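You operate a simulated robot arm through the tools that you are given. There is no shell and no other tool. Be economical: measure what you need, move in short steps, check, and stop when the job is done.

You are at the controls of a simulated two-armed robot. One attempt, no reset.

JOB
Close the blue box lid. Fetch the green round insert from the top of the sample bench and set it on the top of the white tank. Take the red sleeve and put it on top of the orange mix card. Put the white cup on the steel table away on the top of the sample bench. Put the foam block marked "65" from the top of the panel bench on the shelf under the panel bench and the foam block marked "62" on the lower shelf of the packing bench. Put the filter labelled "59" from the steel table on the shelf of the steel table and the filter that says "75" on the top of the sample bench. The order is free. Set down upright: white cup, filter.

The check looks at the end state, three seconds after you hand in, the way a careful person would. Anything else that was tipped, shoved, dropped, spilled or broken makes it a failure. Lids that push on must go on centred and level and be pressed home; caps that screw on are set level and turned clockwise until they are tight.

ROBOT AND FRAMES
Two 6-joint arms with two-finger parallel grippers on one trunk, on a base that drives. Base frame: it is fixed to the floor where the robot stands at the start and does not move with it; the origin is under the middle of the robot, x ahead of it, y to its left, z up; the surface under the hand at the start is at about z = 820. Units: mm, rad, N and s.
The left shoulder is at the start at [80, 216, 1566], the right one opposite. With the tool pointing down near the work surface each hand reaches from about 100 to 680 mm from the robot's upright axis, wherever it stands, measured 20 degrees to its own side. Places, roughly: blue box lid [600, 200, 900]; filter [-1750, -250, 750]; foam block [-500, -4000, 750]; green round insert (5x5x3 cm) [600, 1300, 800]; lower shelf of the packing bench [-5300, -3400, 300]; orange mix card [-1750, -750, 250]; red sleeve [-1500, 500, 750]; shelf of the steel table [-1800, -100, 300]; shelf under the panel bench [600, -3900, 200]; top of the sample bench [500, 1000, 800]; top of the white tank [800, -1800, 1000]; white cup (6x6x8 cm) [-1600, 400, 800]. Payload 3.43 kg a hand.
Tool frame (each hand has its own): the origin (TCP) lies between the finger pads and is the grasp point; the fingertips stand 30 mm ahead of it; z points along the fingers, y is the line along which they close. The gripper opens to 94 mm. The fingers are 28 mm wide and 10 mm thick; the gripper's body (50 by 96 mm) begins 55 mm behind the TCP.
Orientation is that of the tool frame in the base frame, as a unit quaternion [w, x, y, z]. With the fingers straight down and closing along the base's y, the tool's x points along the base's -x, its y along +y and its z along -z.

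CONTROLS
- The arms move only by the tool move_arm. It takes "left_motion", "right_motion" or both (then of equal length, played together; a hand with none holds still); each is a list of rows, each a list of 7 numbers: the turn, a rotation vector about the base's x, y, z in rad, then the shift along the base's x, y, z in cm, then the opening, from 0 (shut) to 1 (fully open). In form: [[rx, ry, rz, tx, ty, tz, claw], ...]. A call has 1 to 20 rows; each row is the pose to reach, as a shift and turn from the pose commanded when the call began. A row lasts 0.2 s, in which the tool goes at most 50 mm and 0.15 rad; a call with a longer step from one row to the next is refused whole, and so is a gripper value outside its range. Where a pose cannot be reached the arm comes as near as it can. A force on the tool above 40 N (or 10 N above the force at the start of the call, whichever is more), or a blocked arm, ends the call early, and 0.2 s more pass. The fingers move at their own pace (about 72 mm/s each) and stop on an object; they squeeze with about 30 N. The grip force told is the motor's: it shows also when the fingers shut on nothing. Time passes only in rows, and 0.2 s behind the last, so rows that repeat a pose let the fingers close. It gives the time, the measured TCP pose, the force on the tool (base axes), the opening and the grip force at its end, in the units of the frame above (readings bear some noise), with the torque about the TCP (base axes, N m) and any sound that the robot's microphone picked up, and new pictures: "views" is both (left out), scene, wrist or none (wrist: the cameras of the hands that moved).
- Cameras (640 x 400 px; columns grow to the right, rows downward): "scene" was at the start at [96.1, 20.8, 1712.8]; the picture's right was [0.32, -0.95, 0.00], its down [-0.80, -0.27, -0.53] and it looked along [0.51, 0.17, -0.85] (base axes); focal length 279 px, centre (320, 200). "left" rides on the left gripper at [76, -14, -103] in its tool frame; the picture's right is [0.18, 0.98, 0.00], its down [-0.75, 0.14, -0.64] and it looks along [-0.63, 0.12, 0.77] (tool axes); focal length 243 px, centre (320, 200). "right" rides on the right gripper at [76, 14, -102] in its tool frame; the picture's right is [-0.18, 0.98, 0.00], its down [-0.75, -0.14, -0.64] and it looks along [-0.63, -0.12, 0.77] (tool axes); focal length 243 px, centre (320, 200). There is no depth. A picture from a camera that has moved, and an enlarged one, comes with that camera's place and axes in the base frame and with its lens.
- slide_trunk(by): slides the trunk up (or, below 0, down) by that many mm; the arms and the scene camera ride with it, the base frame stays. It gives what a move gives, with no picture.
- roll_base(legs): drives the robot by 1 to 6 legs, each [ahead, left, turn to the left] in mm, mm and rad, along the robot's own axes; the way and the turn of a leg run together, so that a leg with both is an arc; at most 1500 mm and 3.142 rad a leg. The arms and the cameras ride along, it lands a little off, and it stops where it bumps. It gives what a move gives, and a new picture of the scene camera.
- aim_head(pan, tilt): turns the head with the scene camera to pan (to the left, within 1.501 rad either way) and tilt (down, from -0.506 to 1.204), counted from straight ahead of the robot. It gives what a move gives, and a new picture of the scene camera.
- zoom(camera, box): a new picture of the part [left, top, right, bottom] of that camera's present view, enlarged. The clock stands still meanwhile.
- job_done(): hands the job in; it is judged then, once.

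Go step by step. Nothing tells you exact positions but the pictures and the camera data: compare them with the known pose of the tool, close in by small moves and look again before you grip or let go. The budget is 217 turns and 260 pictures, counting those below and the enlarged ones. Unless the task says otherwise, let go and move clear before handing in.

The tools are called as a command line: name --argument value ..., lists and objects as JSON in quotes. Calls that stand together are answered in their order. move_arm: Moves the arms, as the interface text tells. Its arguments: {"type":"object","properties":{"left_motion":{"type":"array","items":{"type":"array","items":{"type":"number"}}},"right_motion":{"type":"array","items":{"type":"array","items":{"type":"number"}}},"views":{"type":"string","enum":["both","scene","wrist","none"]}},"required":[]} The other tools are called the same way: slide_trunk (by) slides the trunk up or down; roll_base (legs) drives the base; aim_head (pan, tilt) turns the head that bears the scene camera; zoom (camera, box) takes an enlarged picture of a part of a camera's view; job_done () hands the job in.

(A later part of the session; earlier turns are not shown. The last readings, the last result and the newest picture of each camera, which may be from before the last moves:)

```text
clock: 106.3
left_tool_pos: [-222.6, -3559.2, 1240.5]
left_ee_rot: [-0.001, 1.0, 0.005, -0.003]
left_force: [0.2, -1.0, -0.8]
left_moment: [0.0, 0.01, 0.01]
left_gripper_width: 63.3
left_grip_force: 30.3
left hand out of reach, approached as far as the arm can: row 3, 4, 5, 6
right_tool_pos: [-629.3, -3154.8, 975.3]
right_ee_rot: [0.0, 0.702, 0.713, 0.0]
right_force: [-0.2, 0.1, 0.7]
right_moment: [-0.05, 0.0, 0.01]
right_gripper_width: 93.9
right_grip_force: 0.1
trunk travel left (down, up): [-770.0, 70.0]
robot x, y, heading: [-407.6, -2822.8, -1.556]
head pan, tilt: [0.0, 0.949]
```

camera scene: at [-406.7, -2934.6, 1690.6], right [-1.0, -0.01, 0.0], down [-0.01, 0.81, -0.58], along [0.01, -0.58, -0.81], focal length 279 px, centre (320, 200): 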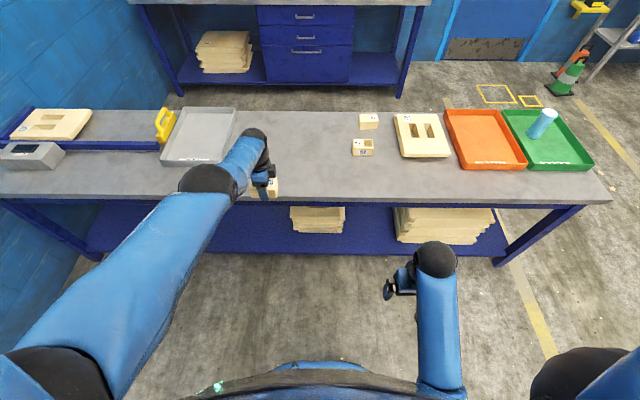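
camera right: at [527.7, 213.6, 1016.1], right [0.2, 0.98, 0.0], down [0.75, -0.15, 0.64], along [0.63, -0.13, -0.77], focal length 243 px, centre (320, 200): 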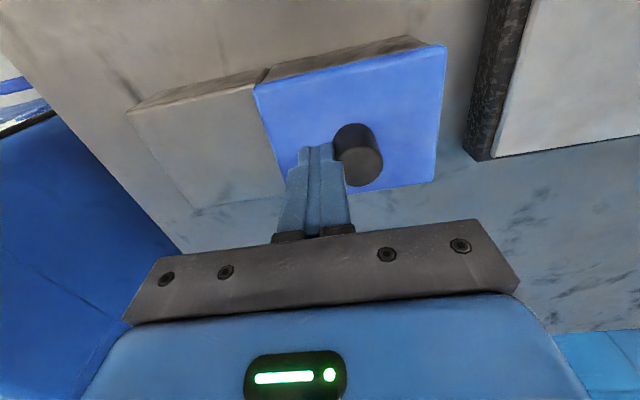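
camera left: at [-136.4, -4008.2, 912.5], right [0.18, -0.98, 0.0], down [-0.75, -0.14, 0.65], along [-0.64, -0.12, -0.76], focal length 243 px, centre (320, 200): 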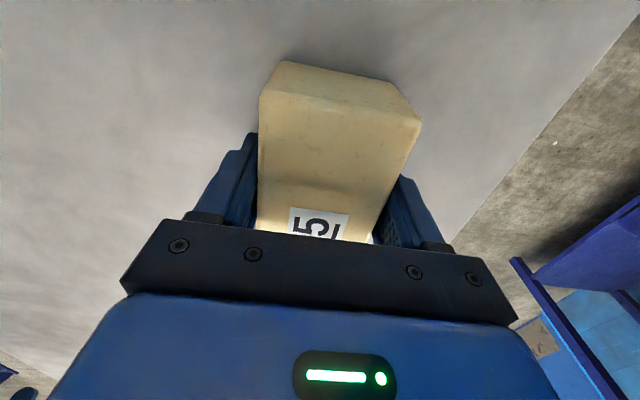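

Freed partly; now move outward (left) and inward as before.

move_arm --left_motion '[[0, 0, 0, 4, 0, 2, 0.5], [0, 0, 0, 8, 0, 4, 0.5], [0, 0, 0, 10, 3, 6, 0.5], [0, 0, 0, 10, 7, 8, 0.5], [0, 0, 0, 10, 11, 10, 0.5], [0, 0, 0, 10, 15, 10, 0.5], [0, 0, 0, 10, 19, 8, 0.5]]' --views "none"

move_arm --left_motion '[[0, 0, 0, -2, 3, 0, 0.5], [0, 0, 0, -4, 6, 0, 0.5], [0, 0, 0, -6, 9, 0, 0.5], [0, 0, 0, -8, 12, 0, 0.5], [0, 0, 0, -8, 12, 0, 0.5]]' --views "scene"

```text
clock: 107.9
left_tool_pos: [-106.4, -3566.3, 1334.7]
left_ee_rot: [-0.001, 1.0, 0.004, -0.004]
left_force: [-0.8, -0.6, -0.4]
left_moment: [0.02, -0.01, 0.02]
left_gripper_width: 63.4
left_grip_force: 30.6
left hand out of reach, approached as far as the arm can: row 1, 2, 3, 4, 5, 6, 7
right_tool_pos: [-628.0, -3155.1, 974.2]
right_ee_rot: [-0.001, 0.702, 0.712, 0.0]
right_force: [-0.8, -0.1, -0.8]
right_moment: [0.02, 0.04, 0.0]
right_gripper_width: 94.0
right_grip_force: 0.0
trunk travel left (down, up): [-770.0, 70.0]
robot x, y, heading: [-413.1, -2822.4, -1.558]
head pan, tilt: [0.0, 0.949]
```

```text
clock: 109.1
left_tool_pos: [-159.9, -3569.9, 1340.3]
left_ee_rot: [-0.001, 1.0, 0.004, -0.004]
left_force: [0.0, 0.4, -0.2]
left_moment: [0.0, -0.01, 0.0]
left_gripper_width: 63.3
left_grip_force: 29.7
left hand out of reach, approached as far as the arm can: row 1, 2, 3, 4, 5
right_tool_pos: [-627.9, -3154.9, 975.6]
right_ee_rot: [-0.001, 0.702, 0.712, -0.001]
right_force: [-0.2, -0.1, 0.1]
right_moment: [0.03, -0.01, 0.01]
right_gripper_width: 94.2
right_grip_force: 0.0
trunk travel left (down, up): [-770.0, 70.0]
robot x, y, heading: [-411.7, -2828.8, -1.554]
head pan, tilt: [0.0, 0.949]
camera scene: at [-406.8, -2931.9, 1690.9], right [-1.0, -0.01, 0.0], down [-0.01, 0.81, -0.58], along [0.01, -0.58, -0.81], focal length 279 px, centre (320, 200)
```

scene: 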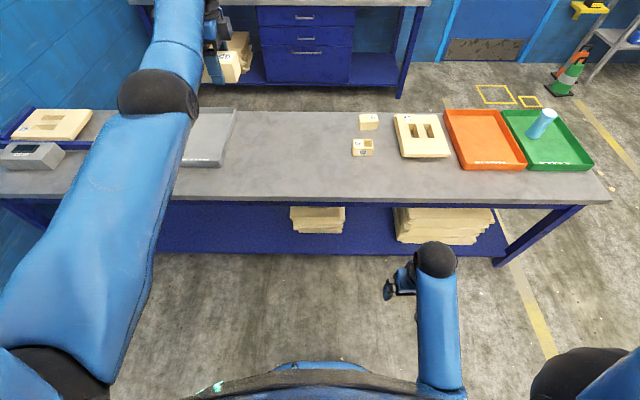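

Still straight; continue up and inward together.

move_arm --left_motion '[[-0.1, 0, 0, 0, 0, 4, 0.5], [-0.2, 0, 0, 0, 1, 8, 0.5], [-0.3, 0, 0, 0, 3, 12, 0.5], [-0.4, 0, 0, 0, 6, 15, 0.5], [-0.5, 0, 0, 0, 10, 17, 0.5], [-0.5, 0, 0, 0, 14, 17, 0.5]]' --views "none"

```text
clock: 110.5
left_tool_pos: [-153.7, -3583.1, 1494.4]
left_ee_rot: [0.247, 0.969, 0.003, -0.006]
left_force: [-0.3, -0.3, -0.2]
left_moment: [-0.01, 0.01, 0.04]
left_gripper_width: 63.1
left_grip_force: 30.0
left hand out of reach, approached as far as the arm can: row 1, 2, 3, 4, 5, 6
right_tool_pos: [-627.5, -3156.2, 975.8]
right_ee_rot: [-0.001, 0.702, 0.712, -0.001]
right_force: [0.3, 0.1, 0.3]
right_moment: [-0.01, 0.02, -0.04]
right_gripper_width: 94.0
right_grip_force: 0.1
trunk travel left (down, up): [-770.0, 70.0]
robot x, y, heading: [-408.2, -2827.7, -1.556]
head pan, tilt: [0.0, 0.949]
```

Wrist distance looks shorter now. Try inward and down.

move_arm --left_motion '[[0, 0, 0, 0, 4, 0, 0.5], [0, 0, 0, 0, 8, -2, 0.5], [0, 0, 0, 0, 12, -5, 0.5], [0, 0, 0, 0, 16, -9, 0.5], [0, 0, 0, 0, 20, -13, 0.5]]' --views "scene"

```text
refused: row 4 steps farther than a row can; nothing moved
```

move_arm --left_motion '[[0, 0, 0, 0, 4, 0, 0.5], [0, 0, 0, 0, 8, -2, 0.5], [0, 0, 0, 0, 12, -4, 0.5], [0, 0, 0, 0, 16, -6, 0.5], [0, 0, 0, 0, 20, -8, 0.5]]' --views "scene"

```text
clock: 111.7
left_tool_pos: [-151.8, -3559.6, 1363.2]
left_ee_rot: [0.248, 0.969, 0.004, -0.005]
left_force: [-0.4, -0.2, -1.3]
left_moment: [-0.01, 0.0, 0.0]
left_gripper_width: 63.2
left_grip_force: 29.7
left hand out of reach, approached as far as the arm can: row 1, 2, 3, 4, 5
right_tool_pos: [-627.8, -3155.1, 976.6]
right_ee_rot: [-0.001, 0.702, 0.712, -0.001]
right_force: [0.7, -0.2, -0.2]
right_moment: [-0.02, 0.01, 0.01]
right_gripper_width: 94.0
right_grip_force: 0.1
trunk travel left (down, up): [-770.0, 70.0]
robot x, y, heading: [-412.7, -2825.6, -1.56]
head pan, tilt: [0.0, 0.949]
camera scene: at [-406.0, -2931.7, 1691.1], right [-1.0, -0.01, 0.0], down [-0.01, 0.81, -0.58], along [0.01, -0.58, -0.81], focal length 279 px, centre (320, 200)
```

scene: 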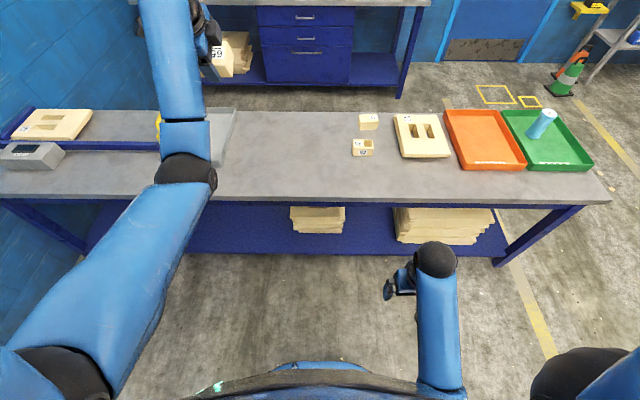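

The elbow looks bent now; continue inward.

move_arm --left_motion '[[0.1, 0, 0, 2, 4, -1, 0.5], [0.2, 0, 0, 4, 8, -2, 0.5], [0.3, 0, 0, 4, 12, -4, 0.5], [0.4, 0, 0, 4, 16, -6, 0.5], [0.5, 0, 0, 4, 20, -8, 0.5], [0.5, 0, 0, 4, 24, -10, 0.5]]' --views "scene"

```text
clock: 113.1
left_tool_pos: [-83.0, -3504.6, 1138.0]
left_ee_rot: [-0.001, 1.0, 0.004, -0.004]
left_force: [0.3, -0.2, 0.4]
left_moment: [-0.02, -0.03, 0.05]
left_gripper_width: 63.3
left_grip_force: 29.5
left hand out of reach, approached as far as the arm can: row 1, 2, 3, 4, 5, 6
right_tool_pos: [-628.4, -3154.1, 975.3]
right_ee_rot: [-0.001, 0.702, 0.712, 0.0]
right_force: [0.7, 0.3, -0.3]
right_moment: [-0.01, 0.02, -0.03]
right_gripper_width: 94.0
right_grip_force: 0.0
trunk travel left (down, up): [-770.0, 70.0]
robot x, y, heading: [-408.7, -2824.4, -1.557]
head pan, tilt: [0.0, 0.949]
camera scene: at [-406.2, -2931.4, 1691.0], right [-1.0, -0.01, 0.0], down [-0.01, 0.81, -0.58], along [0.01, -0.58, -0.81], focal length 279 px, centre (320, 200)
```

scene: 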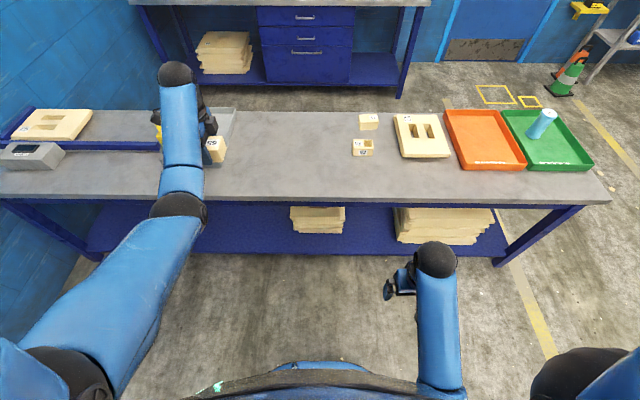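

Back in the normal configuration. I bring the hand in to a tucked position.

move_arm --left_motion '[[0, 0, 0, -1, 3, -3, 0.5], [0, 0, 0, -2, 6, -6, 0.5], [0, 0, 0, -3, 10, -9, 0.5], [0, 0, 0, -4, 14, -11, 0.5], [0, 0, 0, -5, 18, -13, 0.5], [0, 0, 0, -6, 22, -15, 0.5]]' --views "none"

```text
refused: row 3 steps farther than a row can; nothing moved
```

move_arm --left_motion '[[0, 0, 0, -1, 3, -3, 0.5], [0, 0, 0, -2, 6, -6, 0.5], [0, 0, 0, -3, 9, -9, 0.5], [0, 0, 0, -4, 13, -11, 0.5], [0, 0, 0, -5, 17, -13, 0.5], [0, 0, 0, -6, 21, -15, 0.5]]' --views "none"

```text
clock: 114.5
left_tool_pos: [-145.4, -3294.1, 983.5]
left_ee_rot: [0.002, 1.0, 0.005, -0.004]
left_force: [0.0, 0.3, 0.0]
left_moment: [-0.03, 0.0, 0.03]
left_gripper_width: 63.2
left_grip_force: 29.5
left hand out of reach, approached as far as the arm can: row 1, 2, 3, 4, 5, 6
right_tool_pos: [-628.3, -3153.5, 976.2]
right_ee_rot: [0.0, 0.703, 0.712, -0.001]
right_force: [0.2, -0.9, 0.9]
right_moment: [-0.02, 0.0, 0.01]
right_gripper_width: 94.0
right_grip_force: 0.0
trunk travel left (down, up): [-770.0, 70.0]
robot x, y, heading: [-402.8, -2826.3, -1.562]
head pan, tilt: [0.0, 0.949]
```

Now lower the trunk in free space so the hand is at shelf level, then look before driving in.

slide_trunk --by -630

aim_head --pan 0.2 --tilt 0.75

```text
refused: -630 is not a number from -400 to 400
```

```text
clock: 115.2
left_tool_pos: [-143.0, -3296.1, 983.0]
left_ee_rot: [0.002, 1.0, 0.005, -0.005]
left_force: [-0.4, 0.2, -0.3]
left_moment: [0.04, -0.01, -0.02]
left_gripper_width: 63.3
left_grip_force: 30.3
right_tool_pos: [-628.6, -3153.6, 975.7]
right_ee_rot: [0.0, 0.703, 0.712, -0.001]
right_force: [0.4, -0.3, 0.5]
right_moment: [-0.03, -0.01, 0.0]
right_gripper_width: 94.1
right_grip_force: 0.0
trunk travel left (down, up): [-770.0, 70.0]
robot x, y, heading: [-410.0, -2824.5, -1.562]
head pan, tilt: [0.201, 0.75]
camera scene: at [-390.4, -2939.2, 1706.4], right [-0.98, -0.21, 0.0], down [-0.15, 0.67, -0.73], along [0.16, -0.71, -0.68], focal length 279 px, centre (320, 200)
```

scene: 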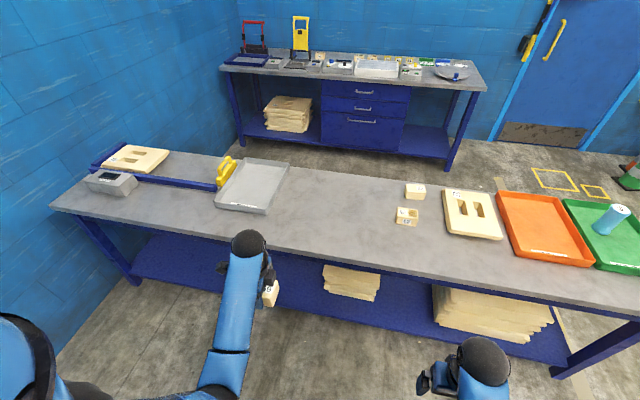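

slide_trunk --by -400

slide_trunk --by -230

roll_base --legs '[[120, 170, 0]]'

```text
clock: 119.0
left_tool_pos: [-145.3, -3295.0, 582.1]
left_ee_rot: [0.002, 1.0, 0.004, -0.005]
left_force: [-0.5, 0.0, -0.7]
left_moment: [0.01, 0.01, -0.02]
left_gripper_width: 63.1
left_grip_force: 30.1
right_tool_pos: [-627.8, -3156.2, 576.1]
right_ee_rot: [0.0, 0.702, 0.712, -0.001]
right_force: [0.1, -0.2, -0.2]
right_moment: [0.01, -0.01, 0.02]
right_gripper_width: 93.6
right_grip_force: 0.1
trunk travel left (down, up): [-370.0, 470.0]
robot x, y, heading: [-410.2, -2829.4, -1.558]
head pan, tilt: [0.201, 0.75]
```

```text
clock: 121.5
left_tool_pos: [-145.7, -3296.4, 353.0]
left_ee_rot: [0.001, 1.0, 0.004, -0.005]
left_force: [0.5, 0.1, -0.6]
left_moment: [0.02, -0.02, 0.0]
left_gripper_width: 63.3
left_grip_force: 30.4
right_tool_pos: [-628.4, -3155.6, 346.3]
right_ee_rot: [-0.001, 0.702, 0.713, 0.0]
right_force: [0.2, 0.6, 0.7]
right_moment: [0.0, 0.02, 0.01]
right_gripper_width: 93.8
right_grip_force: 0.1
trunk travel left (down, up): [-140.0, 700.0]
robot x, y, heading: [-406.6, -2829.5, -1.561]
head pan, tilt: [0.201, 0.75]
```

```text
clock: 123.1
left_tool_pos: [28.5, -3415.1, 352.6]
left_ee_rot: [0.0, 1.0, 0.005, -0.004]
left_force: [0.2, 0.8, -0.3]
left_moment: [0.0, -0.01, 0.0]
left_gripper_width: 63.4
left_grip_force: 30.2
right_tool_pos: [-452.9, -3273.3, 345.6]
right_ee_rot: [-0.001, 0.702, 0.712, -0.001]
right_force: [-0.1, 0.6, -0.2]
right_moment: [-0.02, -0.01, -0.01]
right_gripper_width: 94.3
right_grip_force: 0.1
trunk travel left (down, up): [-140.0, 700.0]
robot x, y, heading: [-233.9, -2947.7, -1.556]
head pan, tilt: [0.201, 0.75]
camera scene: at [-215.7, -3058.8, 1076.3], right [-0.98, -0.21, 0.0], down [-0.15, 0.67, -0.73], along [0.16, -0.71, -0.68], focal length 279 px, centre (320, 200)
```

scene: 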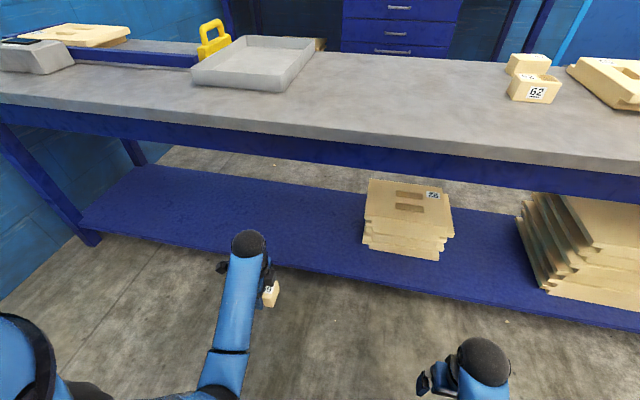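

Clear geometry: shelf front at y≈−3580, free area at x≈30. I drive in 240 mm.

roll_base --legs '[[240, 0, 0]]'

zoom --camera "left" --box '[0, 0, 640, 400]'

```text
clock: 124.9
left_tool_pos: [35.9, -3653.1, 351.3]
left_ee_rot: [0.001, 1.0, 0.007, -0.004]
left_force: [-0.3, 0.7, -1.1]
left_moment: [0.01, -0.03, 0.03]
left_gripper_width: 63.5
left_grip_force: 29.8
right_tool_pos: [-447.5, -3513.9, 345.4]
right_ee_rot: [-0.001, 0.701, 0.713, -0.001]
right_force: [-0.1, -0.2, 0.9]
right_moment: [0.03, -0.02, 0.01]
right_gripper_width: 93.7
right_grip_force: 0.1
trunk travel left (down, up): [-140.0, 700.0]
robot x, y, heading: [-230.2, -3186.5, -1.553]
head pan, tilt: [0.201, 0.75]
camera scene: at [-211.5, -3299.1, 1076.3], right [-0.98, -0.22, 0.0], down [-0.15, 0.67, -0.73], along [0.16, -0.71, -0.68], focal length 279 px, centre (320, 200)
```

scene: 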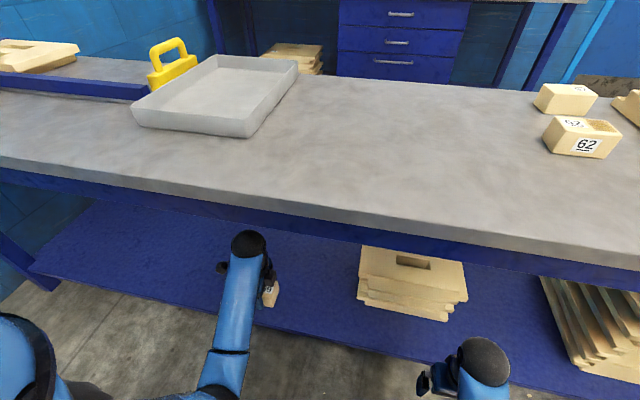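

```text
1.00 times, centred on (320, 200) of left (not enlarged: the box is as wide or as high as the picture)
camera zoom: at [112.7, -3638.0, 453.8], right [0.2, -0.98, 0.0], down [-0.75, -0.15, 0.65], along [-0.64, -0.13, -0.76], focal length 243 px, centre (320, 200)
```

zoom: 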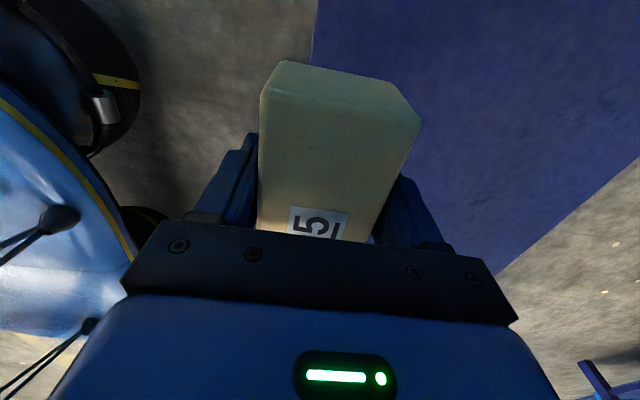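

The shelf edge is at y≈−3640, so I extend the arm 85 mm further in, then lower.

move_arm --left_motion '[[0, 0, 0, 0, -4, 0, 0.5], [0, 0, 0, 0, -8, 0, 0.5], [0, 0, 0, 0, -8.5, -2, 0.5], [0, 0, 0, 0, -8.5, -4, 0.5], [0, 0, 0, 0, -8.5, -5, 0.5], [0, 0, 0, 0, -8.5, -5.5, 0.5], [0, 0, 0, 0, -8.5, -6, 0.5], [0, 0, 0, 0, -8.5, -6.5, 0.5], [0, 0, 0, 0, -8.5, -7, 0.5]]'

```text
clock: 126.9
left_tool_pos: [35.0, -3738.6, 282.5]
left_ee_rot: [0.001, 1.0, 0.006, -0.004]
left_force: [0.8, -0.6, 0.0]
left_moment: [-0.01, 0.0, 0.01]
left_gripper_width: 63.1
left_grip_force: 30.7
right_tool_pos: [-448.8, -3514.6, 345.2]
right_ee_rot: [-0.001, 0.7, 0.714, -0.001]
right_force: [-1.0, 0.0, 0.5]
right_moment: [0.01, 0.02, 0.0]
right_gripper_width: 93.9
right_grip_force: 0.0
trunk travel left (down, up): [-140.0, 700.0]
robot x, y, heading: [-233.0, -3185.8, -1.555]
head pan, tilt: [0.201, 0.75]
camera scene: at [-211.5, -3298.6, 1076.4], right [-0.98, -0.22, 0.0], down [-0.15, 0.67, -0.73], along [0.16, -0.71, -0.68], focal length 279 px, centre (320, 200)
camera left: at [112.5, -3723.5, 384.0], right [0.2, -0.98, 0.0], down [-0.75, -0.15, 0.65], along [-0.64, -0.13, -0.76], focal length 243 px, centre (320, 200)
```

scene: 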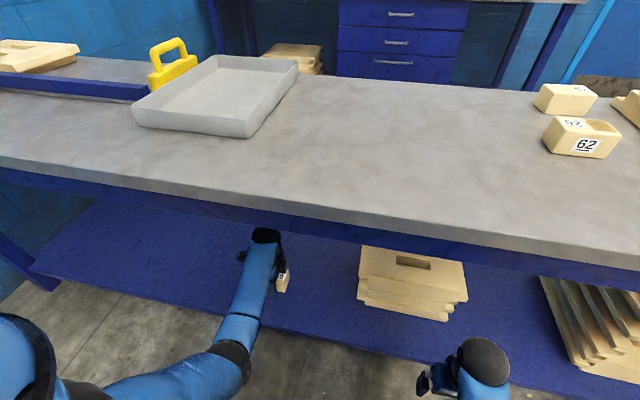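
left: 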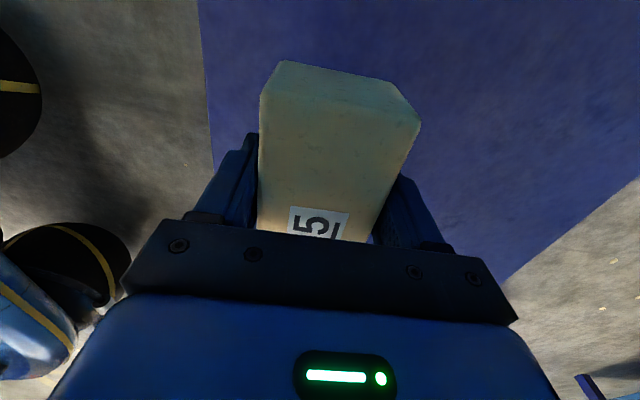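

Block is well over the shelf. Continue lowering slowly to contact.

move_arm --left_motion '[[0, 0, 0, 0, 0, -0.4, 0.5], [0, 0, 0, 0, 0, -0.8, 0.5], [0, 0, 0, 0, 0, -1.2, 0.5], [0, 0, 0, 0, 0, -1.6, 0.5], [0, 0, 0, 0, 0, -2.0, 0.5], [0, 0, 0, 0, 0, -2.4, 0.5], [0, 0, 0, 0, 0, -2.8, 0.5], [0, 0, 0, 0, 0, -3.2, 0.5], [0, 0, 0, 0, 0, -3.6, 0.5], [0, 0, 0, 0, 0, -4.0, 0.5], [0, 0, 0, 0, 0, -4.4, 0.5], [0, 0, 0, 0, 0, -4.8, 0.5]]' --views "wrist"

```text
clock: 129.5
left_tool_pos: [34.5, -3738.6, 234.0]
left_ee_rot: [0.001, 1.0, 0.007, -0.004]
left_force: [0.1, 0.3, -0.3]
left_moment: [-0.01, -0.01, 0.01]
left_gripper_width: 63.2
left_grip_force: 30.2
right_tool_pos: [-447.3, -3514.6, 345.4]
right_ee_rot: [-0.001, 0.701, 0.713, -0.001]
right_force: [-0.9, 0.7, -0.1]
right_moment: [0.01, 0.01, 0.0]
right_gripper_width: 93.8
right_grip_force: 0.0
trunk travel left (down, up): [-140.0, 700.0]
robot x, y, heading: [-227.5, -3186.4, -1.555]
head pan, tilt: [0.201, 0.75]
camera left: at [112.3, -3722.8, 335.6], right [0.2, -0.98, 0.0], down [-0.75, -0.15, 0.65], along [-0.64, -0.13, -0.76], focal length 243 px, centre (320, 200)
```

left: 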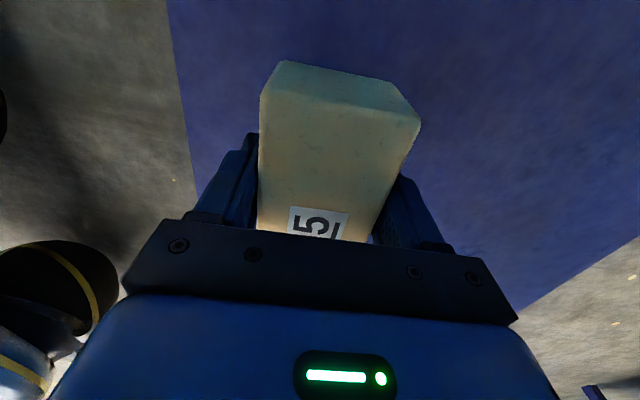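

move_arm --left_motion '[[0, 0, 0, 0, 0, -0.3, 0.5], [0, 0, 0, 0, 0, -0.6, 0.5], [0, 0, 0, 0, 0, -0.9, 0.5], [0, 0, 0, 0, 0, -1.2, 0.5], [0, 0, 0, 0, 0, -1.5, 0.5], [0, 0, 0, 0, 0, -1.8, 0.5], [0, 0, 0, 0, 0, -2.1, 0.5], [0, 0, 0, 0, 0, -2.4, 0.5], [0, 0, 0, 0, 0, -2.7, 0.5], [0, 0, 0, 0, 0, -3.0, 0.5], [0, 0, 0, 0, 0, -3.3, 0.5], [0, 0, 0, 0, 0, -3.6, 0.5]]' --views "none"

```text
clock: 132.1
left_tool_pos: [35.6, -3739.3, 199.0]
left_ee_rot: [0.001, 1.0, 0.006, -0.005]
left_force: [0.0, -0.6, 0.0]
left_moment: [0.02, 0.0, 0.01]
left_gripper_width: 63.2
left_grip_force: 30.0
right_tool_pos: [-447.8, -3514.8, 346.8]
right_ee_rot: [-0.001, 0.701, 0.713, -0.001]
right_force: [0.2, 0.2, 0.5]
right_moment: [0.0, -0.02, 0.01]
right_gripper_width: 94.0
right_grip_force: 0.1
trunk travel left (down, up): [-140.0, 700.0]
robot x, y, heading: [-229.8, -3184.0, -1.544]
head pan, tilt: [0.201, 0.75]
```

Near the arm's vertical limit; I raise the hand 6 cm, lower the trunk by 70, then continue.

move_arm --left_motion '[[0, 0, 0, 0, 0, 3, 0.5], [0, 0, 0, 0, 0, 6, 0.5]]' --views "none"

slide_trunk --by -70

move_arm --left_motion '[[0, 0, 0, 0, 0, -0.3, 0.5], [0, 0, 0, 0, 0, -0.6, 0.5], [0, 0, 0, 0, 0, -0.9, 0.5], [0, 0, 0, 0, 0, -1.2, 0.5], [0, 0, 0, 0, 0, -1.5, 0.5], [0, 0, 0, 0, 0, -1.8, 0.5], [0, 0, 0, 0, 0, -2.1, 0.5], [0, 0, 0, 0, 0, -2.4, 0.5], [0, 0, 0, 0, 0, -2.7, 0.5], [0, 0, 0, 0, 0, -3.0, 0.5]]' --views "both"

```text
clock: 132.7
left_tool_pos: [34.0, -3737.6, 258.5]
left_ee_rot: [0.001, 1.0, 0.007, -0.004]
left_force: [0.7, -0.6, -0.4]
left_moment: [-0.01, -0.01, 0.01]
left_gripper_width: 63.1
left_grip_force: 30.4
right_tool_pos: [-449.0, -3515.0, 346.5]
right_ee_rot: [0.0, 0.701, 0.713, -0.001]
right_force: [0.1, 1.2, -0.7]
right_moment: [-0.01, -0.01, 0.03]
right_gripper_width: 94.1
right_grip_force: 0.0
trunk travel left (down, up): [-140.0, 700.0]
robot x, y, heading: [-229.4, -3188.0, -1.551]
head pan, tilt: [0.201, 0.75]
```

```text
clock: 133.8
left_tool_pos: [35.2, -3739.8, 190.6]
left_ee_rot: [0.005, 1.0, 0.007, -0.004]
left_force: [0.6, 1.1, 21.5]
left_moment: [0.22, 0.11, 0.03]
left_gripper_width: 63.4
left_grip_force: 30.0
right_tool_pos: [-449.5, -3513.9, 276.4]
right_ee_rot: [0.0, 0.7, 0.714, 0.0]
right_force: [0.3, -1.1, 0.1]
right_moment: [0.02, -0.02, 0.0]
right_gripper_width: 94.0
right_grip_force: 0.1
trunk travel left (down, up): [-70.0, 770.0]
robot x, y, heading: [-229.2, -3184.8, -1.551]
head pan, tilt: [0.201, 0.75]
```

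```text
clock: 134.2
left_tool_pos: [34.5, -3739.8, 190.7]
left_ee_rot: [0.004, 1.0, 0.007, -0.003]
left_force: [-3.7, 11.1, 24.8]
left_moment: [0.93, -0.05, 0.17]
left_gripper_width: 63.2
left_grip_force: 30.2
right_tool_pos: [-450.0, -3514.4, 275.5]
right_ee_rot: [0.0, 0.7, 0.714, 0.0]
right_force: [-0.5, 0.8, 1.4]
right_moment: [-0.02, -0.02, 0.04]
right_gripper_width: 93.9
right_grip_force: 0.1
trunk travel left (down, up): [-70.0, 770.0]
robot x, y, heading: [-229.4, -3185.8, -1.547]
head pan, tilt: [0.201, 0.75]
stopped in row 2 (left hand): the force on the tool passed its limit at 45 N (the readings are from after the stop); the commanded pose is now the measured one
camera scene: at [-212.6, -3295.9, 1006.8], right [-0.98, -0.22, 0.0], down [-0.15, 0.66, -0.73], along [0.16, -0.71, -0.68], focal length 279 px, centre (320, 200)
camera left: at [112.3, -3723.4, 292.0], right [0.2, -0.98, 0.01], down [-0.75, -0.15, 0.65], along [-0.63, -0.13, -0.76], focal length 243 px, centre (320, 200)
```

scene: 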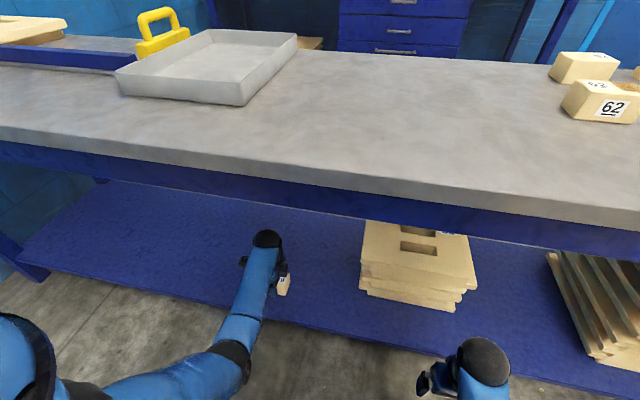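
left: 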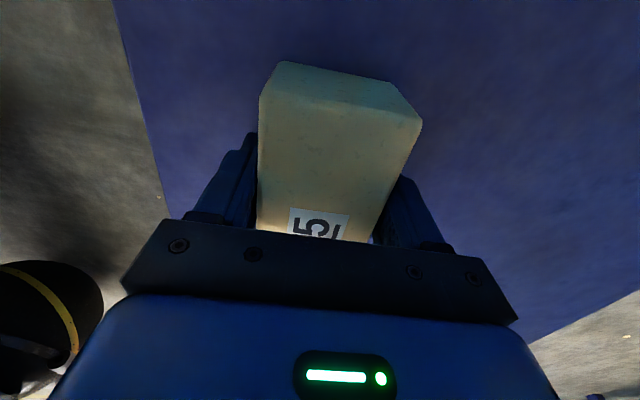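

Contact on the shelf. Release, rise, retract from under the bench.

move_arm --left_motion '[[0, 0, 0, 0, 0, 0.1, 0.6], [0, 0, 0, 0, 0, 0.1, 0.8], [0, 0, 0, 0, 0, 0.1, 0.95], [0, 0, 0, 0, 0, 0.1, 0.95], [0, 0, 0, 0, 0, 3, 0.95], [0, 0, 0, 0, 0, 7, 0.95], [0, 0, 0, 0, 0, 10, 0.95], [0, 0, 0, 0, 4, 11, 0.95], [0, 0, 0, 0, 8, 11, 0.95], [0, 0, 0, 0, 12, 11, 0.95], [0, 0, 0, 0, 16, 11, 0.95], [0, 0, 0, 0, 20, 11, 0.95]]'

```text
clock: 136.8
left_tool_pos: [37.8, -3536.3, 273.6]
left_ee_rot: [0.005, 1.0, 0.007, -0.004]
left_force: [-0.4, 0.7, -0.2]
left_moment: [0.04, -0.02, 0.01]
left_gripper_width: 89.2
left_grip_force: 0.2
left hand out of reach, approached as far as the arm can: row 9, 10, 11, 12
right_tool_pos: [-447.4, -3513.6, 276.0]
right_ee_rot: [-0.001, 0.701, 0.713, 0.0]
right_force: [-0.4, -0.4, -0.3]
right_moment: [-0.01, -0.02, -0.03]
right_gripper_width: 94.0
right_grip_force: 0.0
trunk travel left (down, up): [-70.0, 770.0]
robot x, y, heading: [-228.5, -3182.1, -1.55]
head pan, tilt: [0.201, 0.75]
camera scene: at [-211.6, -3298.1, 1006.5], right [-0.98, -0.22, 0.0], down [-0.15, 0.67, -0.73], along [0.16, -0.71, -0.68], focal length 279 px, centre (320, 200)
camera left: at [114.9, -3520.3, 375.1], right [0.2, -0.98, 0.01], down [-0.75, -0.15, 0.65], along [-0.63, -0.13, -0.76], focal length 243 px, centre (320, 200)
```

scene: 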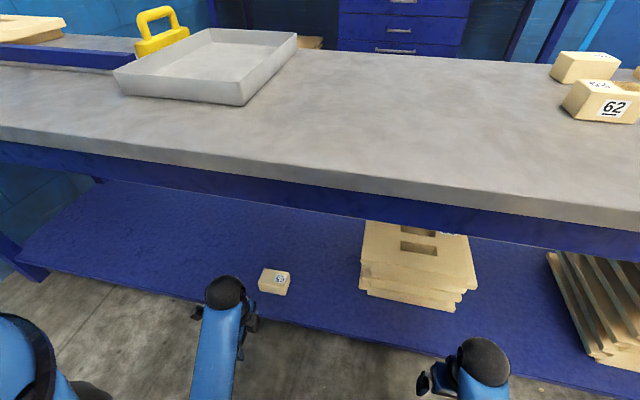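
left: 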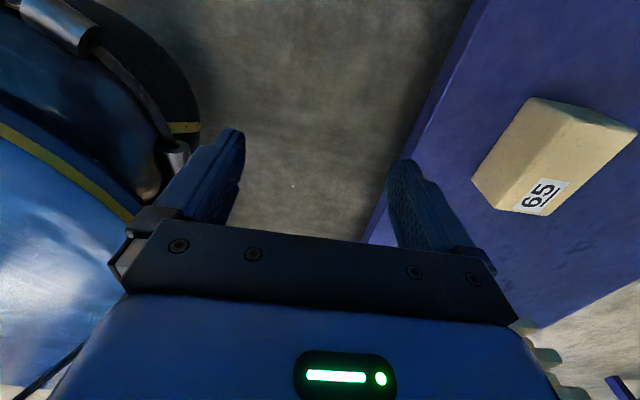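

65 is on the shelf. I back out, raise the trunk, and line up for block 62 with the left hand.

roll_base --legs '[[-250, 0, 0]]'

slide_trunk --by 400

slide_trunk --by 240

roll_base --legs '[[100, -570, -0.02], [280, 0, 0]]'

```text
clock: 138.6
left_tool_pos: [32.5, -3282.7, 273.4]
left_ee_rot: [0.004, 1.0, 0.007, -0.004]
left_force: [0.4, 0.5, 0.2]
left_moment: [0.0, -0.01, -0.03]
left_gripper_width: 89.2
left_grip_force: 0.0
right_tool_pos: [-452.3, -3260.1, 275.2]
right_ee_rot: [0.0, 0.7, 0.714, 0.0]
right_force: [0.1, 0.1, 0.1]
right_moment: [0.02, 0.03, 0.01]
right_gripper_width: 93.9
right_grip_force: 0.0
trunk travel left (down, up): [-70.0, 770.0]
robot x, y, heading: [-236.2, -2933.1, -1.545]
head pan, tilt: [0.201, 0.75]
camera scene: at [-216.7, -3043.8, 1006.5], right [-0.98, -0.22, 0.0], down [-0.15, 0.67, -0.73], along [0.16, -0.71, -0.68], focal length 279 px, centre (320, 200)
```

scene: 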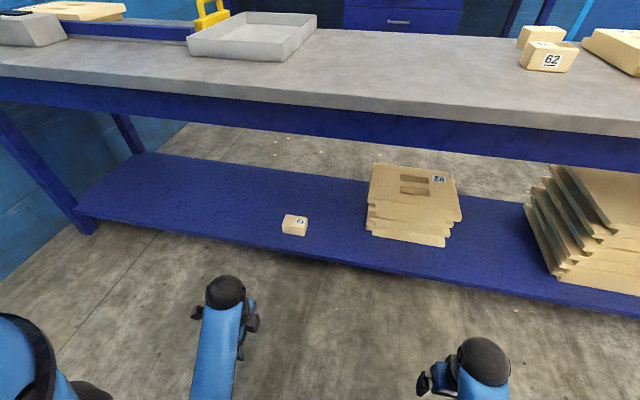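

```text
clock: 142.5
left_tool_pos: [32.5, -3282.7, 674.2]
left_ee_rot: [0.003, 1.0, 0.007, -0.004]
left_force: [-0.2, -0.2, 0.3]
left_moment: [0.0, 0.0, 0.04]
left_gripper_width: 89.4
left_grip_force: 0.2
right_tool_pos: [-454.3, -3259.9, 676.0]
right_ee_rot: [-0.001, 0.7, 0.714, -0.001]
right_force: [0.5, -0.2, -1.1]
right_moment: [-0.01, 0.0, -0.01]
right_gripper_width: 94.0
right_grip_force: 0.0
trunk travel left (down, up): [-470.0, 370.0]
robot x, y, heading: [-235.7, -2934.2, -1.547]
head pan, tilt: [0.201, 0.75]
```

```text
clock: 145.0
left_tool_pos: [32.1, -3282.7, 913.1]
left_ee_rot: [0.003, 1.0, 0.006, -0.004]
left_force: [0.7, -0.6, 0.0]
left_moment: [0.0, -0.02, -0.01]
left_gripper_width: 89.0
left_grip_force: 0.0
right_tool_pos: [-454.6, -3260.0, 915.3]
right_ee_rot: [-0.001, 0.7, 0.714, -0.001]
right_force: [0.4, 0.3, -0.2]
right_moment: [0.01, 0.02, 0.0]
right_gripper_width: 93.9
right_grip_force: 0.0
trunk travel left (down, up): [-710.0, 130.0]
robot x, y, heading: [-239.3, -2930.9, -1.556]
head pan, tilt: [0.201, 0.75]
```

```text
clock: 149.9
left_tool_pos: [-557.5, -3668.6, 914.1]
left_ee_rot: [0.004, 1.0, 0.002, -0.003]
left_force: [0.0, 0.1, 0.0]
left_moment: [-0.04, 0.03, 0.02]
left_gripper_width: 89.4
left_grip_force: 0.1
right_tool_pos: [-1042.7, -3640.9, 917.7]
right_ee_rot: [0.0, 0.704, 0.71, -0.001]
right_force: [0.3, -0.2, 0.0]
right_moment: [0.0, -0.01, -0.03]
right_gripper_width: 93.8
right_grip_force: 0.1
trunk travel left (down, up): [-710.0, 130.0]
robot x, y, heading: [-821.2, -3319.5, -1.562]
head pan, tilt: [0.201, 0.75]
camera scene: at [-803.6, -3427.0, 1646.7], right [-0.98, -0.21, 0.0], down [-0.14, 0.67, -0.73], along [0.15, -0.72, -0.68], focal length 279 px, centre (320, 200)
```

scene: 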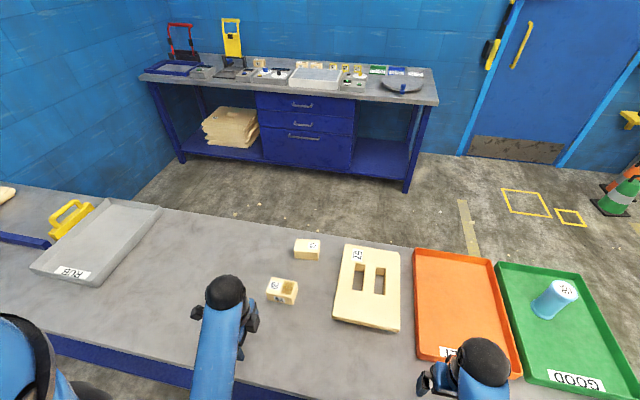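

Now extend over block 62.

move_arm --left_motion '[[0, 0, 0, 0, -4, 0, 1], [0, 0, 0, -1, -8, 0, 1], [0, 0, 0, -2, -12, -1, 1], [0, 0, 0, -3, -16, -2, 1], [0, 0, 0, -3, -19, -3, 1], [0, 0, 0, -3, -19, -3, 1]]' --views "wrist"

```text
clock: 151.3
left_tool_pos: [-585.8, -3860.2, 880.8]
left_ee_rot: [0.004, 1.0, 0.001, -0.004]
left_force: [0.2, -0.4, -0.5]
left_moment: [-0.02, 0.0, 0.03]
left_gripper_width: 94.0
left_grip_force: 0.1
right_tool_pos: [-1042.9, -3642.0, 916.0]
right_ee_rot: [-0.001, 0.704, 0.71, -0.001]
right_force: [-0.1, 0.3, 1.4]
right_moment: [0.01, 0.0, 0.0]
right_gripper_width: 94.2
right_grip_force: 0.2
trunk travel left (down, up): [-710.0, 130.0]
robot x, y, heading: [-820.4, -3315.7, -1.559]
head pan, tilt: [0.201, 0.75]
camera left: at [-508.4, -3844.9, 983.0], right [0.19, -0.98, 0.01], down [-0.75, -0.14, 0.65], along [-0.64, -0.13, -0.76], focal length 243 px, centre (320, 200)
```

left: 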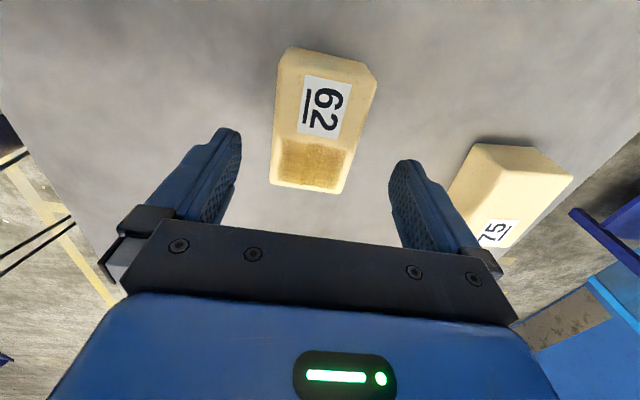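

Well centred. Descend and grip.

move_arm --left_motion '[[0, 0, 0, 0.5, -0.2, -3, 1], [0, 0, 0, 0.5, -0.2, -5.5, 1], [0, 0, 0, 0.5, -0.2, -7, 1], [0, 0, 0, 0.5, -0.2, -7, 0.8], [0, 0, 0, 0.5, -0.2, -7, 0.5], [0, 0, 0, 0.5, -0.2, -7, 0.5], [0, 0, 0, 0.5, -0.2, -7, 0.5], [0, 0, 0, 0.5, -0.2, -3, 0.5], [0, 0, 0, 0.5, -0.2, 1, 0.5], [0, 0, 0, 0.5, 3, 4, 0.5], [0, 0, 0, 0.5, 7, 4, 0.5], [0, 0, 0, 0.5, 11, 4, 0.5], [0, 0, 0, 0.5, 15, 4, 0.5], [0, 0, 0, 0.5, 19, 4, 0.5]]' --views "both"

```text
clock: 154.3
left_tool_pos: [-581.8, -3668.0, 915.7]
left_ee_rot: [0.007, 1.0, 0.002, -0.003]
left_force: [0.2, 0.2, -0.2]
left_moment: [-0.03, 0.02, -0.02]
left_gripper_width: 63.3
left_grip_force: 29.3
left hand out of reach, approached as far as the arm can: row 12, 13, 14
right_tool_pos: [-1043.5, -3642.0, 916.8]
right_ee_rot: [0.0, 0.705, 0.71, -0.001]
right_force: [-0.1, 0.5, -0.1]
right_moment: [0.0, 0.01, 0.03]
right_gripper_width: 94.1
right_grip_force: 0.1
trunk travel left (down, up): [-710.0, 130.0]
robot x, y, heading: [-820.7, -3317.4, -1.563]
head pan, tilt: [0.201, 0.75]
camera scene: at [-803.5, -3426.9, 1646.7], right [-0.98, -0.21, 0.0], down [-0.14, 0.67, -0.73], along [0.15, -0.72, -0.68], focal length 279 px, centre (320, 200)
camera left: at [-504.3, -3652.7, 1017.4], right [0.19, -0.98, 0.01], down [-0.75, -0.14, 0.65], along [-0.64, -0.13, -0.76], focal length 243 px, centre (320, 200)
```

scene: 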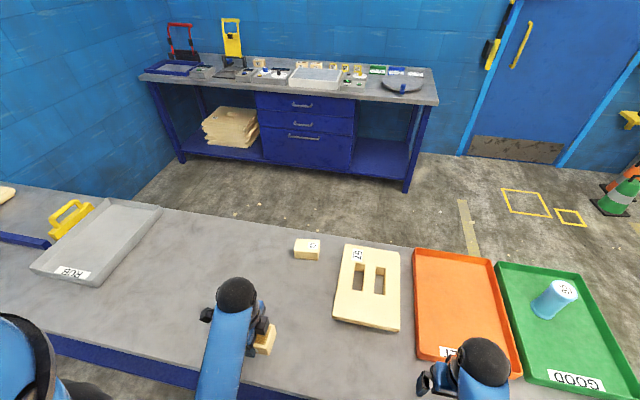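
left: 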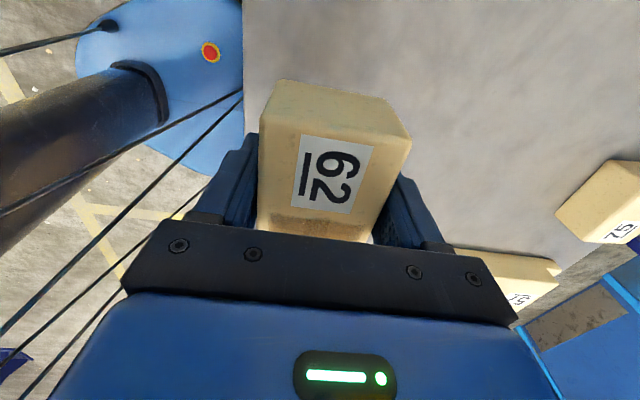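

62 is held. Back off, turn to face −x and look for the packing bench.

roll_base --legs '[[-450, 0, 0], [0, 0, -1.571]]'

aim_head --pan 0.0 --tilt 0.25

```text
clock: 160.8
left_tool_pos: [-1175.9, -3117.5, 914.9]
left_ee_rot: [0.002, 0.714, -0.701, -0.007]
left_force: [0.1, -0.3, -0.6]
left_moment: [0.02, -0.01, -0.03]
left_gripper_width: 63.1
left_grip_force: 30.1
right_tool_pos: [-1155.0, -2656.8, 915.1]
right_ee_rot: [-0.001, 1.0, 0.011, 0.0]
right_force: [1.2, -0.1, 0.3]
right_moment: [0.0, -0.02, 0.0]
right_gripper_width: 94.0
right_grip_force: 0.1
trunk travel left (down, up): [-710.0, 130.0]
robot x, y, heading: [-827.5, -2870.5, -3.121]
head pan, tilt: [0.201, 0.75]
camera scene: at [-936.7, -2893.3, 1646.4], right [-0.22, 0.97, 0.0], down [0.66, 0.15, -0.73], along [-0.71, -0.16, -0.68], focal length 279 px, centre (320, 200)
```

scene: 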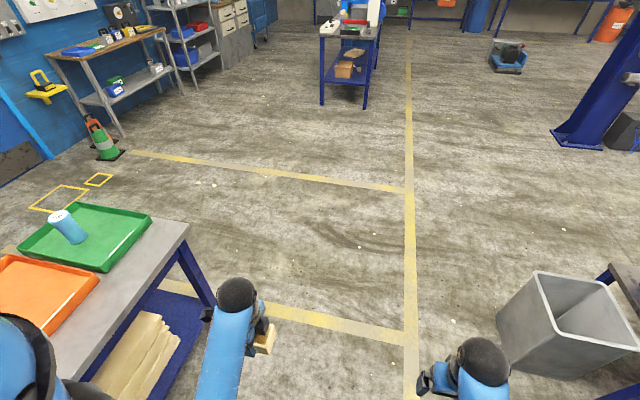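

```text
clock: 161.7
left_tool_pos: [-1175.3, -3117.4, 915.0]
left_ee_rot: [0.001, 0.714, -0.7, -0.007]
left_force: [-1.2, 0.5, 0.0]
left_moment: [-0.01, 0.02, 0.01]
left_gripper_width: 63.2
left_grip_force: 30.0
right_tool_pos: [-1155.8, -2655.8, 914.2]
right_ee_rot: [-0.001, 1.0, 0.011, 0.0]
right_force: [0.0, 0.0, 0.5]
right_moment: [0.0, -0.02, 0.01]
right_gripper_width: 93.9
right_grip_force: 0.0
trunk travel left (down, up): [-710.0, 130.0]
robot x, y, heading: [-824.6, -2873.7, -3.116]
head pan, tilt: [0.0, 0.25]
camera scene: at [-949.4, -2877.0, 1691.4], right [-0.03, 1.0, 0.0], down [0.25, 0.01, -0.97], along [-0.97, -0.02, -0.25], focal length 279 px, centre (320, 200)
```

scene: 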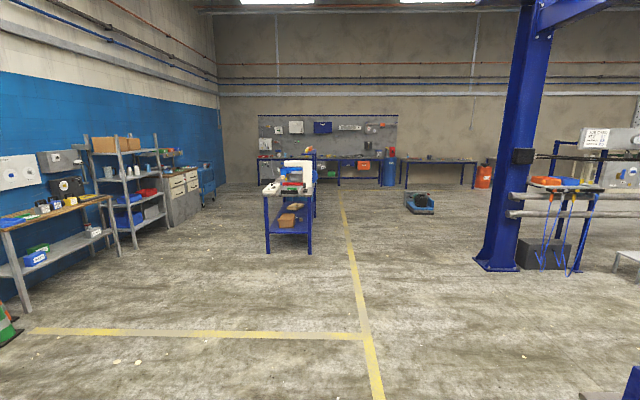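

The packing bench is the blue one ahead (end at x≈−4480, y −3690…−3090). I drive closer and look at its shelf.

roll_base --legs '[[1400, 0, 0], [1200, -150, 0]]'

aim_head --pan 0.35 --tilt 0.65

```text
clock: 174.5
left_tool_pos: [-3798.8, -3059.0, 914.7]
left_ee_rot: [0.001, 0.722, -0.692, -0.007]
left_force: [0.2, -0.1, -0.1]
left_moment: [0.01, 0.0, 0.0]
left_gripper_width: 63.5
left_grip_force: 29.8
right_tool_pos: [-3788.8, -2597.2, 916.0]
right_ee_rot: [-0.001, 1.0, 0.022, 0.0]
right_force: [0.0, 0.4, 0.2]
right_moment: [0.01, -0.03, -0.01]
right_gripper_width: 94.3
right_grip_force: 0.1
trunk travel left (down, up): [-710.0, 130.0]
robot x, y, heading: [-3454.0, -2806.7, -3.095]
head pan, tilt: [0.0, 0.25]
camera scene: at [-3578.2, -2813.4, 1691.6], right [-0.04, 1.0, 0.0], down [0.25, 0.01, -0.97], along [-0.97, -0.04, -0.25], focal length 279 px, centre (320, 200)
```

scene: 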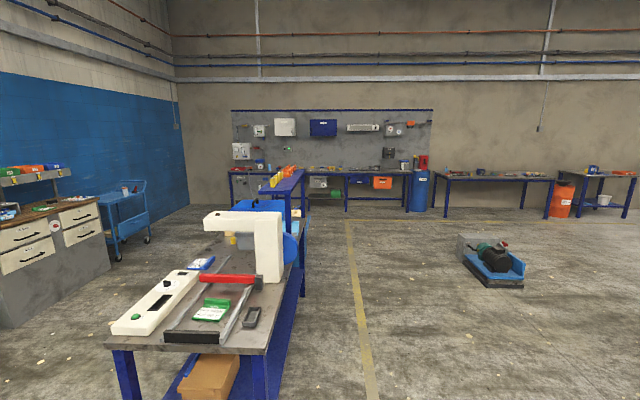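

```text
clock: 175.4
left_tool_pos: [-3800.0, -3059.0, 915.4]
left_ee_rot: [0.001, 0.722, -0.692, -0.007]
left_force: [-0.6, -1.0, -0.6]
left_moment: [0.02, -0.01, 0.01]
left_gripper_width: 63.1
left_grip_force: 29.9
right_tool_pos: [-3790.1, -2597.3, 915.9]
right_ee_rot: [-0.001, 1.0, 0.021, 0.0]
right_force: [0.6, -0.7, 0.1]
right_moment: [0.02, -0.02, -0.02]
right_gripper_width: 93.9
right_grip_force: 0.1
trunk travel left (down, up): [-710.0, 130.0]
robot x, y, heading: [-3453.1, -2805.9, -3.096]
head pan, tilt: [0.351, 0.649]
camera scene: at [-3566.1, -2842.6, 1655.1], right [-0.38, 0.92, 0.0], down [0.56, 0.23, -0.8], along [-0.74, -0.31, -0.6], focal length 279 px, centre (320, 200)
```

scene: 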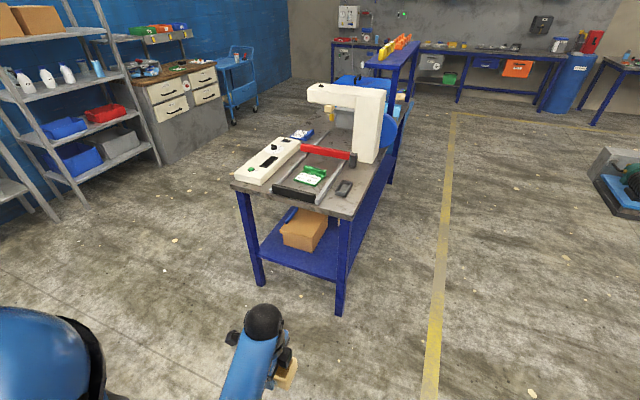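

I'll serve the shelf from its long (+y) side. Drive along and turn to face it.

roll_base --legs '[[1450, -300, -0.045], [280, 0, 0], [0, 0, 1.571]]'

aim_head --pan 0.1 --tilt 0.8

```text
clock: 186.5
left_tool_pos: [-5239.0, -2997.7, 916.4]
left_ee_rot: [0.008, 0.935, -0.355, -0.017]
left_force: [-0.3, 1.2, -1.0]
left_moment: [-0.01, 0.0, -0.01]
left_gripper_width: 63.1
left_grip_force: 30.0
right_tool_pos: [-5565.5, -2682.1, 915.4]
right_ee_rot: [-0.001, 0.904, 0.428, 0.0]
right_force: [0.8, -0.5, 0.3]
right_moment: [-0.02, -0.02, 0.03]
right_gripper_width: 94.0
right_grip_force: 0.1
trunk travel left (down, up): [-710.0, 130.0]
robot x, y, heading: [-5185.1, -2574.2, -2.259]
head pan, tilt: [0.351, 0.649]
stopped in leg 3: the force on the tool passed its limit at 164 N (the readings are from after the stop); the commanded pose is now the measured one
camera scene: at [-5235.4, -2681.4, 1654.9], right [-0.94, 0.33, 0.0], down [0.2, 0.57, -0.8], along [-0.26, -0.75, -0.6], focal length 279 px, centre (320, 200)
```

scene: 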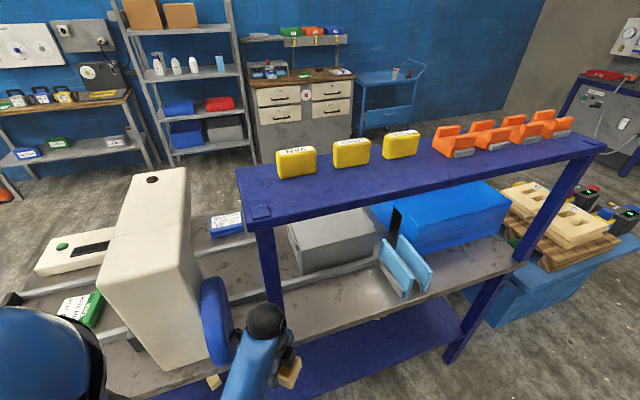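

```text
clock: 187.2
left_tool_pos: [-5237.8, -2996.8, 917.0]
left_ee_rot: [0.008, 0.935, -0.354, -0.017]
left_force: [-0.2, 0.7, -0.2]
left_moment: [0.01, 0.03, 0.0]
left_gripper_width: 63.2
left_grip_force: 29.8
right_tool_pos: [-5564.7, -2683.7, 916.7]
right_ee_rot: [-0.001, 0.904, 0.428, 0.0]
right_force: [-0.3, 0.0, -0.3]
right_moment: [-0.02, 0.02, 0.01]
right_gripper_width: 94.1
right_grip_force: 0.0
trunk travel left (down, up): [-710.0, 130.0]
robot x, y, heading: [-5185.6, -2575.5, -2.253]
head pan, tilt: [0.099, 0.799]
camera scene: at [-5249.6, -2666.8, 1642.5], right [-0.83, 0.55, 0.0], down [0.4, 0.6, -0.7], along [-0.38, -0.58, -0.72], focal length 279 px, centre (320, 200)
```

scene: 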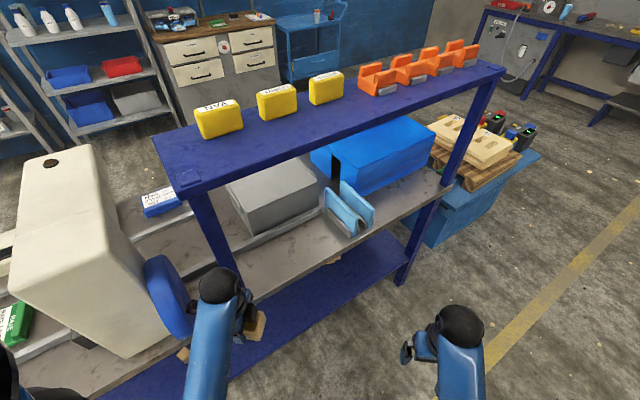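

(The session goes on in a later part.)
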